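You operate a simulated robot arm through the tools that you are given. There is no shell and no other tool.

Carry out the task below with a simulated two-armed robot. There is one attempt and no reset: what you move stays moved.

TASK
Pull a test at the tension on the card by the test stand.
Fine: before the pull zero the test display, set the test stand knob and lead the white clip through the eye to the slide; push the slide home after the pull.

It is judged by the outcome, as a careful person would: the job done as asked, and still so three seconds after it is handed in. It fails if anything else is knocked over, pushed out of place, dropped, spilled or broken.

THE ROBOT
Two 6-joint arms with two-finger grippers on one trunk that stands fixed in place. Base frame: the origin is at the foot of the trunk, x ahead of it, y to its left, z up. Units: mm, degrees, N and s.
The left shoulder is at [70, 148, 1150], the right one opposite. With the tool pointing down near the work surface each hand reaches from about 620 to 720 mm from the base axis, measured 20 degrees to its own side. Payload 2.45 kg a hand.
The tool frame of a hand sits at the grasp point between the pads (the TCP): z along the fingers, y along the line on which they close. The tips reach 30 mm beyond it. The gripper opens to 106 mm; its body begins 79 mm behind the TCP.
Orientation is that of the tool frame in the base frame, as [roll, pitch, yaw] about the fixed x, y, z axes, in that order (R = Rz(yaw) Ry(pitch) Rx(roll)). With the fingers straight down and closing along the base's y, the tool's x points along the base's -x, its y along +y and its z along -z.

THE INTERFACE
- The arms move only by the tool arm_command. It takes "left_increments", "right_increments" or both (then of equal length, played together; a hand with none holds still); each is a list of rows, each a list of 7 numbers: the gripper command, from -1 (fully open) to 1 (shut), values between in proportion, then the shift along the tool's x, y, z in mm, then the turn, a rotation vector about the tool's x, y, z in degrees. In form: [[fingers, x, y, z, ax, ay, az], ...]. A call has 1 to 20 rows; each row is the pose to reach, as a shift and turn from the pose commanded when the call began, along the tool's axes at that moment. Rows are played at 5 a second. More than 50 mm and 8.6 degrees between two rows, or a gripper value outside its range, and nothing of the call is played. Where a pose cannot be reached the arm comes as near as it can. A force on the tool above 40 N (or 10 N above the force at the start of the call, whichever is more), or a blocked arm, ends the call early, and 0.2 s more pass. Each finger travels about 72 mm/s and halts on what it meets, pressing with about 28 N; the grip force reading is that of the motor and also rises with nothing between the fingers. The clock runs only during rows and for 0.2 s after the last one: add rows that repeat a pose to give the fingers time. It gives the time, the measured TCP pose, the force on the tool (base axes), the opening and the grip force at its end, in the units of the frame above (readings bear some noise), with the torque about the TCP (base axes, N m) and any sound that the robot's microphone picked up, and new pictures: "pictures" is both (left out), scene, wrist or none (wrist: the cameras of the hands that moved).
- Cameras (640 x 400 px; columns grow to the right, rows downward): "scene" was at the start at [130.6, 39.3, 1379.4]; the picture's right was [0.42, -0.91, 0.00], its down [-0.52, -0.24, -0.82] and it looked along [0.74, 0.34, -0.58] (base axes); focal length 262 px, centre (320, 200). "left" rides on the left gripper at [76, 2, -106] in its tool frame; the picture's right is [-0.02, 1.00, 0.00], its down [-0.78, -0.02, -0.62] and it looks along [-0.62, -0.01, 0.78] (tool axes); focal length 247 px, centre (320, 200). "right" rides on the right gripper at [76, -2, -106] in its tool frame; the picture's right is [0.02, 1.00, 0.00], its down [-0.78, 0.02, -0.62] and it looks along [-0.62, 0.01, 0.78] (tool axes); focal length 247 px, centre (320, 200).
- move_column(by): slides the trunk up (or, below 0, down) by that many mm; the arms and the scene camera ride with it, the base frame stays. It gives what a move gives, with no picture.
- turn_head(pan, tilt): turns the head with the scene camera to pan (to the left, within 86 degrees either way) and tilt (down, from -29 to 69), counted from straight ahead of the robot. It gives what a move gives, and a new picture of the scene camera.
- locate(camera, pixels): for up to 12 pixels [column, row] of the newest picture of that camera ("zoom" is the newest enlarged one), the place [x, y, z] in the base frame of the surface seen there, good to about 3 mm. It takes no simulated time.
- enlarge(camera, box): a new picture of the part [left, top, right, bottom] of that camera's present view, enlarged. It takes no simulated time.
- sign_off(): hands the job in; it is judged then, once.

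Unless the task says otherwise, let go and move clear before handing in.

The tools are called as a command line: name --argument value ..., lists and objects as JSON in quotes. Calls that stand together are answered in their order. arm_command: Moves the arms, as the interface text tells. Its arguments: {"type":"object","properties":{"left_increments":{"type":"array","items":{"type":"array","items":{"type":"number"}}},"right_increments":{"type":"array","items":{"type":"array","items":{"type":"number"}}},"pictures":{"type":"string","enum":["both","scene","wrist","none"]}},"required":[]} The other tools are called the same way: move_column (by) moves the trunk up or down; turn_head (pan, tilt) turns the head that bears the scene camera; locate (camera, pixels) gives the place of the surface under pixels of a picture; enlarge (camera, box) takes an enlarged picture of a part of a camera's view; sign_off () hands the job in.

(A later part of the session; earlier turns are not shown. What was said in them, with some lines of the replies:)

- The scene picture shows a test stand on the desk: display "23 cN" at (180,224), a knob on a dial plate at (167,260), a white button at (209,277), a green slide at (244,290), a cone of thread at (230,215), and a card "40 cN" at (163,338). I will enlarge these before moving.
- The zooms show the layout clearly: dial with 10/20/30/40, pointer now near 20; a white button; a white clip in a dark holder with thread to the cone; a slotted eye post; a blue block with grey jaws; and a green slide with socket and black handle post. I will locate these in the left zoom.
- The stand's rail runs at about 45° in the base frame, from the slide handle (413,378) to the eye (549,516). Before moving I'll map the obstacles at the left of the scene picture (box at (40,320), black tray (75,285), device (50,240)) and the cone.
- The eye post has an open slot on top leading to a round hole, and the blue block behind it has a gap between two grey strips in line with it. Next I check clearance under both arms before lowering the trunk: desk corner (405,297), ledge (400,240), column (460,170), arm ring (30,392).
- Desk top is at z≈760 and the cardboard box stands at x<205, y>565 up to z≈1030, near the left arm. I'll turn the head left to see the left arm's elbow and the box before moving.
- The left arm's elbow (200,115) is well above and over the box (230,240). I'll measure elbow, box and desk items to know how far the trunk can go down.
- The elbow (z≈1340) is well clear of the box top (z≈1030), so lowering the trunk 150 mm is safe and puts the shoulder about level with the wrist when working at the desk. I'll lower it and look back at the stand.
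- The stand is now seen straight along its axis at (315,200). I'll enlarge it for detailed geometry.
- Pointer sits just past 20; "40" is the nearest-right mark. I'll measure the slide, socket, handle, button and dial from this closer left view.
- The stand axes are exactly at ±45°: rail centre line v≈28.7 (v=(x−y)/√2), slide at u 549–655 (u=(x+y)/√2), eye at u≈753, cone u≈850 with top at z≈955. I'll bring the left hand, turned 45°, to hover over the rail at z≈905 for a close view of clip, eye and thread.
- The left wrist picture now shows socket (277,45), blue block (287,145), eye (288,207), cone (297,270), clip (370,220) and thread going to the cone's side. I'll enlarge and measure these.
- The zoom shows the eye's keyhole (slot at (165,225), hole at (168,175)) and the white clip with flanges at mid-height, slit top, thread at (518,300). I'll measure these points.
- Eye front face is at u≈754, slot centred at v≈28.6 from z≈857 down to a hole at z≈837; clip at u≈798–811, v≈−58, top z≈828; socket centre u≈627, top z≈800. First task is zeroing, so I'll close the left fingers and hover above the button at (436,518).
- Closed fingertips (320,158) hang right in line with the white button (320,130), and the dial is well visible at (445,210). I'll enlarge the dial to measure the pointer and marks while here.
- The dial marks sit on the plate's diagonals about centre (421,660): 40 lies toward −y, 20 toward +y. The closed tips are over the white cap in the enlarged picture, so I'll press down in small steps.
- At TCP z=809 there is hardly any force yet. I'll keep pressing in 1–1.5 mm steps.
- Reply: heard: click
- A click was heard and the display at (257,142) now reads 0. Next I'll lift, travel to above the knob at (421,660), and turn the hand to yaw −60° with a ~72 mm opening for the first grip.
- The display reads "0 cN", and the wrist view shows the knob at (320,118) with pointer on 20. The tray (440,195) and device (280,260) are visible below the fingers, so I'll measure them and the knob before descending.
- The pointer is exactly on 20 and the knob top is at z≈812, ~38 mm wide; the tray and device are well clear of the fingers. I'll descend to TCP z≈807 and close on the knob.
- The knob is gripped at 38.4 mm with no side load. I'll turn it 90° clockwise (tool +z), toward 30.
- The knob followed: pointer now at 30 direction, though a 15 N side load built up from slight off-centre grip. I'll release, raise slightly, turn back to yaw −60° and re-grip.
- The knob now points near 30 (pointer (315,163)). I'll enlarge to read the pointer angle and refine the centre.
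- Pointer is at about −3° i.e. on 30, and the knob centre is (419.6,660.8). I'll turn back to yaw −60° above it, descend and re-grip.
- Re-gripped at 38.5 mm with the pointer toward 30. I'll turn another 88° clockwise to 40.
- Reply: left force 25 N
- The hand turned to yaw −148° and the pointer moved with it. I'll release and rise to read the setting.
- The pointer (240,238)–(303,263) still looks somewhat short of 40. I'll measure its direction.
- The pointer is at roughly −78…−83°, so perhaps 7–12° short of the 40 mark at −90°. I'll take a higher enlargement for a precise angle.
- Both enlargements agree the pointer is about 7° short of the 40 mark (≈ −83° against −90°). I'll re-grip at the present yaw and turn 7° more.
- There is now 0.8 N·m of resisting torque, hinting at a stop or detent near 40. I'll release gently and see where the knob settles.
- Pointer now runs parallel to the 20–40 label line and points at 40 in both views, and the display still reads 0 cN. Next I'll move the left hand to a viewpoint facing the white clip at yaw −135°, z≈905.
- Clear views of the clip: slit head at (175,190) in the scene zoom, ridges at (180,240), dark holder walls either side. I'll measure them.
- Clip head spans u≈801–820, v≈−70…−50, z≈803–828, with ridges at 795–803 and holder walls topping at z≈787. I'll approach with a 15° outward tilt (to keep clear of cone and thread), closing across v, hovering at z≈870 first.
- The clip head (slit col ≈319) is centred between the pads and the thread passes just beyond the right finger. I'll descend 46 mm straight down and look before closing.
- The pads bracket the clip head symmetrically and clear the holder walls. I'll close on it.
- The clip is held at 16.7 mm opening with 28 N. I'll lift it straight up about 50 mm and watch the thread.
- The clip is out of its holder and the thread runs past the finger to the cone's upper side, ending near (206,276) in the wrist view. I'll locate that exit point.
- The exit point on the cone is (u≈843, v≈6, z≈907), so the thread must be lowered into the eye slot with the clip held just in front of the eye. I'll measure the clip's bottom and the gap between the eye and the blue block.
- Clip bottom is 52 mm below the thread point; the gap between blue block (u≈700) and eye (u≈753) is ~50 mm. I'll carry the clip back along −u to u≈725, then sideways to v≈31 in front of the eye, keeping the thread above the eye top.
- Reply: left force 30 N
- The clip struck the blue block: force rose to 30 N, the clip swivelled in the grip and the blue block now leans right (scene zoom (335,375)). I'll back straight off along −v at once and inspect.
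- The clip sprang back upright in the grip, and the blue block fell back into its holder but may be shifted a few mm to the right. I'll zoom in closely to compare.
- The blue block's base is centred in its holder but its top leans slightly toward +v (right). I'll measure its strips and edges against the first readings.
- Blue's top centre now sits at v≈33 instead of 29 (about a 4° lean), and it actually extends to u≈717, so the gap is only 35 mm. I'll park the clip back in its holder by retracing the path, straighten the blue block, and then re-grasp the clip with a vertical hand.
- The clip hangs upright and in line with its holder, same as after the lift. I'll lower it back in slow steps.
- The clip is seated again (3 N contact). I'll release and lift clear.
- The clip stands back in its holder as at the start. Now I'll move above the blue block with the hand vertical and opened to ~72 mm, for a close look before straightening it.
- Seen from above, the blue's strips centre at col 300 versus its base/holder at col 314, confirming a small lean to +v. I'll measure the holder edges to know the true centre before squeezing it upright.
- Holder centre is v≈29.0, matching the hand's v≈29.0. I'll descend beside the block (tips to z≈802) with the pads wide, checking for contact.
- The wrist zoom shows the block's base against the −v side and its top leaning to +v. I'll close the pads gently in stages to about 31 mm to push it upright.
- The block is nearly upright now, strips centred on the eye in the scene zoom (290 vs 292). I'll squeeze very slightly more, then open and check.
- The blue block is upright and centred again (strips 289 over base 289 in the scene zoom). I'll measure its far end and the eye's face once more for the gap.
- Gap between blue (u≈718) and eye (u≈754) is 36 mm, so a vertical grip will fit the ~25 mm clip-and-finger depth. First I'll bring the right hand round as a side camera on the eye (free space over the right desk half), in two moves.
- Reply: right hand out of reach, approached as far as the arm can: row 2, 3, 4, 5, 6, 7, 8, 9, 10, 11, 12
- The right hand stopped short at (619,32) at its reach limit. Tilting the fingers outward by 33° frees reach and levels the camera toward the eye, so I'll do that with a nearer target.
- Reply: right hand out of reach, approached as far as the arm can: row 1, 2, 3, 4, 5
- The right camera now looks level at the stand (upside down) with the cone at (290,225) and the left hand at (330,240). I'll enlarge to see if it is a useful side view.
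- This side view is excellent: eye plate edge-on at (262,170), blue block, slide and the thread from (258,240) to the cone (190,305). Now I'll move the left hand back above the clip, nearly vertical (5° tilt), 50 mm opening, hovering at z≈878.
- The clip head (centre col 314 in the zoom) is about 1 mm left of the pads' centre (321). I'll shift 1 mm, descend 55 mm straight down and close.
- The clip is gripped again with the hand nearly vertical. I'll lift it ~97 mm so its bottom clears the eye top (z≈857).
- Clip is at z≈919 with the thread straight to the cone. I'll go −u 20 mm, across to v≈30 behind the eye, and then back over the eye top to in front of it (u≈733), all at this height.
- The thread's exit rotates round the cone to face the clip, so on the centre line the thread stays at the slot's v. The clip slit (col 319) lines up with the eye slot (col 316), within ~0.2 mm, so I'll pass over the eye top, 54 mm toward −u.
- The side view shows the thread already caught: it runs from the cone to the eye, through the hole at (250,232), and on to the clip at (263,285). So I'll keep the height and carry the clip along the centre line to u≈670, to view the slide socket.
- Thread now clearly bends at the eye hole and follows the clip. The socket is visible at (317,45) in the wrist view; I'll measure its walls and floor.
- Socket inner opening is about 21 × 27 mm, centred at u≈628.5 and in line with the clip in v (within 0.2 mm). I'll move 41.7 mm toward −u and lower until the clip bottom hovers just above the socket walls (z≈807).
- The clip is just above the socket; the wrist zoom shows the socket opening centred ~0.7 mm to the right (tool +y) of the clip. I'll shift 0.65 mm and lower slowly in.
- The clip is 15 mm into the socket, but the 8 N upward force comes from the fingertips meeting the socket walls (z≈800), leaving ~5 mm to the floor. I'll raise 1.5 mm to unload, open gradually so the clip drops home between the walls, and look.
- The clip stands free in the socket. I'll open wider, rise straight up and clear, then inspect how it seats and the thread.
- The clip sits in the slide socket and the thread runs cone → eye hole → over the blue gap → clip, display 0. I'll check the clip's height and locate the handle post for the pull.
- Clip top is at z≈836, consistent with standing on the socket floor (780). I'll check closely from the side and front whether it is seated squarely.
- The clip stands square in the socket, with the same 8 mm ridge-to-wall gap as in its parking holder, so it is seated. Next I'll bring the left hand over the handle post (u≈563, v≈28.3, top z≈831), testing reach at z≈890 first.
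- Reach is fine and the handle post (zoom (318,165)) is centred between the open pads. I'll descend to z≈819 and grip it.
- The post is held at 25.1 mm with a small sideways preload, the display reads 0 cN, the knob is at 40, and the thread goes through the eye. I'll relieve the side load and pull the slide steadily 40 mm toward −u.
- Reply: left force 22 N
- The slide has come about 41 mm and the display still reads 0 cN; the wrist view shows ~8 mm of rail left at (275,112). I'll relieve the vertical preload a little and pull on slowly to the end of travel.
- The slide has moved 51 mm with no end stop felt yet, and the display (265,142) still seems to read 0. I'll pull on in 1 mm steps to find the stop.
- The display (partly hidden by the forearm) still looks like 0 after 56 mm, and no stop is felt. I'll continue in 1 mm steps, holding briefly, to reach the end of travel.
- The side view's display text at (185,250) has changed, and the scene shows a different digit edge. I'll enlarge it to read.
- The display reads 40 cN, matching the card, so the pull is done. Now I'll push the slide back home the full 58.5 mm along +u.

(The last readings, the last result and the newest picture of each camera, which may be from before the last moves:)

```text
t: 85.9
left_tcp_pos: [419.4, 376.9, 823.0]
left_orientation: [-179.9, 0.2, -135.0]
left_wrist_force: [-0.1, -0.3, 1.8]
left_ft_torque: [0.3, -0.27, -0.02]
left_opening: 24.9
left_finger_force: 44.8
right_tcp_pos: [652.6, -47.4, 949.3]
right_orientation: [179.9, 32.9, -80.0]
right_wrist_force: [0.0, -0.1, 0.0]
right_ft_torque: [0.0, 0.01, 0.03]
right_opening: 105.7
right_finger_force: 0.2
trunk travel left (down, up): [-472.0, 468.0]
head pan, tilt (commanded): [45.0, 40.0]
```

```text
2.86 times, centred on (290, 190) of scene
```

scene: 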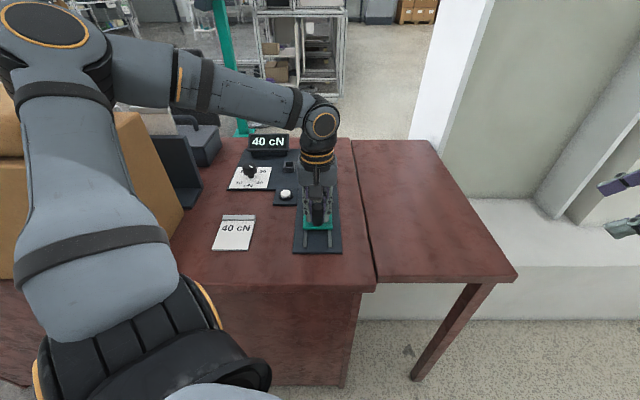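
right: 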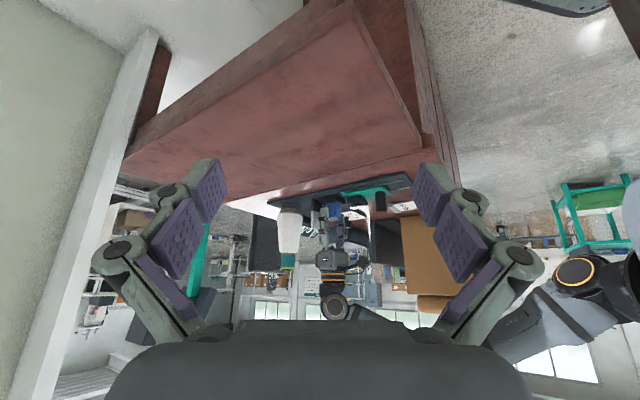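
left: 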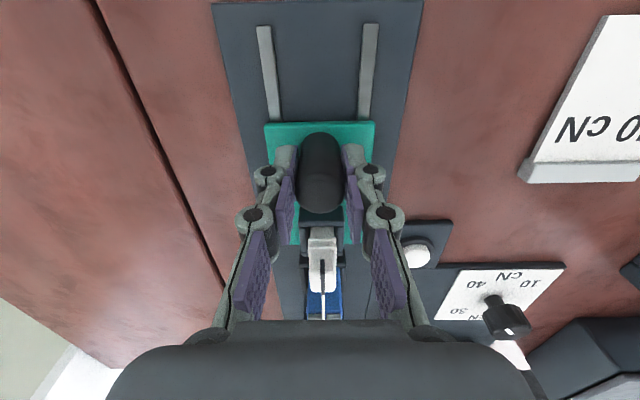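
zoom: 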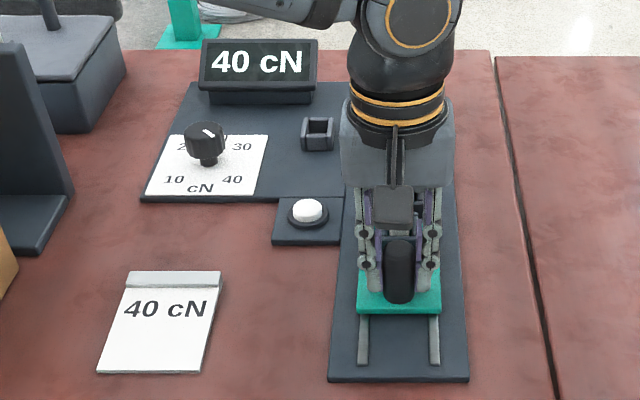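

Display shows 40 cN, and the slide is back to within ~1 mm of its start (u 563.1 vs 564.3). I'll nudge it 2 mm further in half-millimetre steps to be sure it is against the home stop.

arm_command --left_increments '[[1, -0.5, 0, 0, 0, 0, 0], [1, -1, 0, 0, 0, 0, 0], [1, -1.5, 0, 0, 0, 0, 0], [1, -2, 0, 0, 0, 0, 0], [1, -2, 0, 0, 0, 0, 0]]' --pictures "wrist"

```text
t: 87.1
left_tcp_pos: [419.4, 377.2, 821.2]
left_orientation: [-180.0, -0.1, -135.0]
left_wrist_force: [-7.7, -13.9, -2.2]
left_ft_torque: [-0.38, 0.18, -0.1]
left_opening: 24.8
left_finger_force: 44.9
right_tcp_pos: [654.5, -49.3, 947.8]
right_orientation: [-179.9, 33.2, -79.9]
right_wrist_force: [0.7, -0.1, 0.7]
right_ft_torque: [0.03, 0.04, 0.0]
right_opening: 106.0
right_finger_force: 0.0
trunk travel left (down, up): [-472.0, 468.0]
head pan, tilt (commanded): [45.0, 40.0]
```

left: 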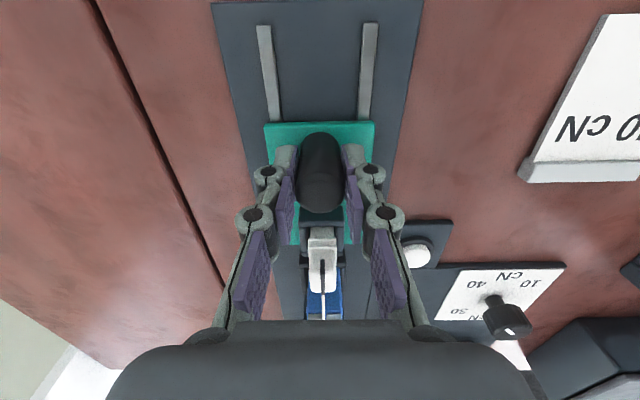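

A 15 N reaction along −u shows the slide is hard against its home stop. I'll relax slightly, open the fingers and rise straight up.

arm_command --left_increments '[[1, 1, 0, 0, 0, 0, 0], [0.4, 1, 0, 0, 0, 0, 0], [0.2, 1, 0, 0, 0, 0, 0], [0, 1, 0, 0, 0, 0, 0], [0, 1, 0, 0, 0, 0, 0], [0, 1, 0, -20, 0, 0, 0], [0, 1, 0, -50, 0, 0, 0], [0, 1, 0, -90, 0, 0, 0], [0, 1, 0, -130, 0, 0, 0], [0, 1, 0, -170, 0, 0, 0]]'

enlarge --camera "right" --box '[270, 175, 410, 265]'

enlarge --camera "scene" --box '[220, 120, 360, 260]'

```text
t: 89.3
left_tcp_pos: [421.3, 378.4, 991.0]
left_orientation: [180.0, 0.1, -135.1]
left_wrist_force: [-0.1, 0.0, 0.0]
left_ft_torque: [0.05, 0.01, 0.0]
left_opening: 52.8
left_finger_force: 0.0
right_tcp_pos: [652.3, -46.5, 948.1]
right_orientation: [180.0, 33.0, -80.0]
right_wrist_force: [-0.1, -0.2, 0.2]
right_ft_torque: [-0.02, -0.01, -0.01]
right_opening: 105.9
right_finger_force: 0.1
trunk travel left (down, up): [-472.0, 468.0]
head pan, tilt (commanded): [45.0, 40.0]
```

scene: 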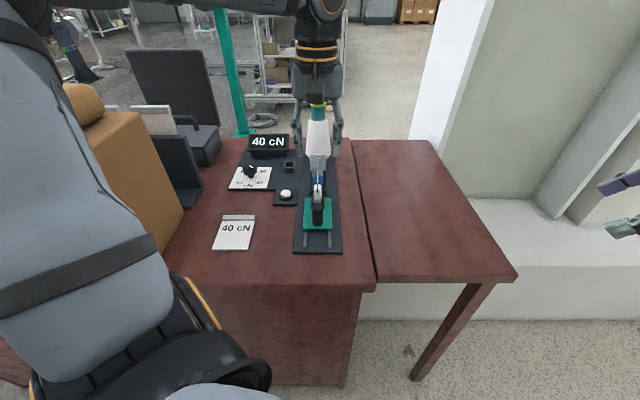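
left: 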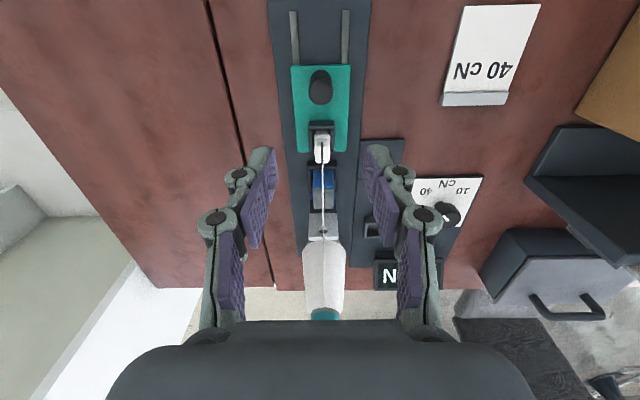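

```text
4.44 times, centred on (340, 220) of right
```

zoom: 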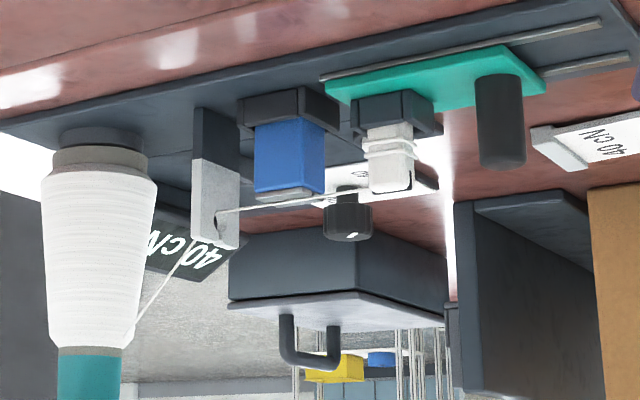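

```text
2.86 times, centred on (290, 190) of scene
```

zoom: 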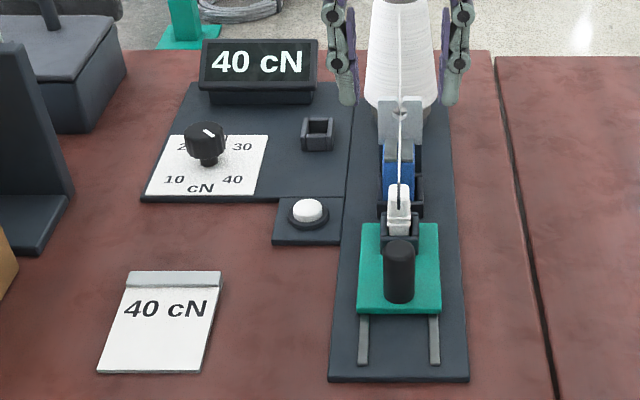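

Everything reads right: display 40 cN, slide home, clip in its socket with the thread through the eye, blue block upright. I'll move the left hand clear, back toward its starting pose, and take a last look around.

arm_command --left_increments '[[0, 0, 10, -20, 0, 0, 7.5], [-0.3, 2, 35, -40, 0, 0, 15], [-0.6, 4, 60, -60, 0, 0, 22.5], [-1, 6, 85, -75, 0, 0, 30], [-1, 8, 110, -90, 0, 0, 37.5], [-1, 9, 130, -100, 0, 0, 45], [-1, 9, 130, -100, 0, 0, 45]]'

turn_head --pan 60 --tilt 38

enlarge --camera "left" --box '[160, 0, 480, 200]'

```text
t: 90.9
left_tcp_pos: [322.1, 463.3, 1093.9]
left_orientation: [180.0, 0.2, 179.9]
left_wrist_force: [0.9, 0.3, 0.2]
left_ft_torque: [0.03, 0.02, 0.02]
left_opening: 106.2
left_finger_force: 0.1
right_tcp_pos: [653.8, -46.1, 948.0]
right_orientation: [179.8, 32.9, -80.1]
right_wrist_force: [0.8, -0.6, 0.2]
right_ft_torque: [0.0, -0.02, 0.02]
right_opening: 106.1
right_finger_force: 0.0
trunk travel left (down, up): [-472.0, 468.0]
head pan, tilt (commanded): [45.0, 40.0]
```

scene: 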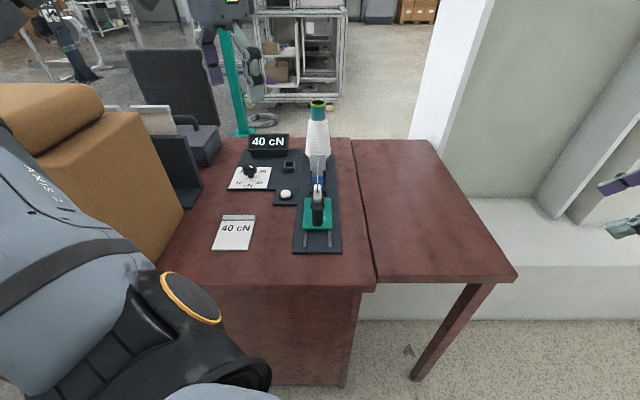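
left: 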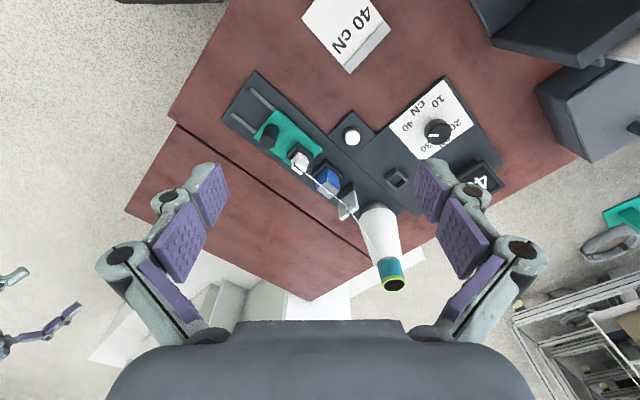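

```text
t: 91.7
left_tcp_pos: [321.6, 463.1, 1093.4]
left_orientation: [179.9, 0.0, 179.9]
left_wrist_force: [-0.5, 0.4, -0.5]
left_ft_torque: [-0.05, 0.02, -0.03]
left_opening: 106.1
left_finger_force: 0.0
right_tcp_pos: [653.7, -48.5, 948.9]
right_orientation: [180.0, 33.0, -80.1]
right_wrist_force: [-0.4, 0.4, 0.0]
right_ft_torque: [0.01, 0.02, 0.0]
right_opening: 105.8
right_finger_force: 0.0
trunk travel left (down, up): [-472.0, 468.0]
head pan, tilt (commanded): [60.0, 38.0]
```

scene: 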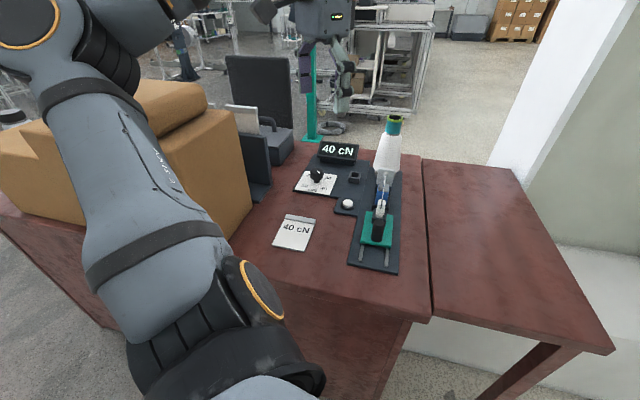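

```text
2.00 times, centred on (320, 100) of left
```

zoom: 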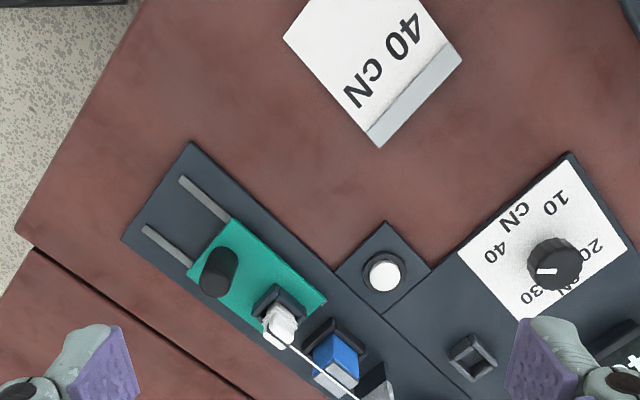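

The final views show display 40 cN, knob at 40, slide at its original home position ((229,219) corner as at the start), clip in the socket with thread through the eye, blue block upright, and box, card and desk items undisturbed. Both hands are empty and clear, so I'll hand in.

sign_off

```text
The job is handed in.
```

The test was pulled at 40 cN, as on the card, and handed in. The display still read 40 cN when I finished.

- **Before the pull:** I pressed the button to zero the display (it went from 23 to 0 cN). I turned the knob from 20 to 40 and led the white clip's thread through the eye into the slide socket.
- **The pull:** The slide came out about 60 mm. The display read 0 for most of that and jumped to 40 cN only at the end of the pull.
- **After the pull:** I pushed the slide back against its home stop.

**Collision along the way:** while first carrying the white clip I knocked it into the blue block between the eye and the slide. That left the block leaning about 4° in its holder. I put the clip back, straightened the block with the gripper, and then carried the clip over the top of the eye instead. By the camera measurements the block ended upright and within about 1–2 mm of where it started.

Nothing else on the desk looked moved in the last pictures. Both hands are empty and clear of the stand. The right hand is not back at its starting pose; I had used it as a side camera.
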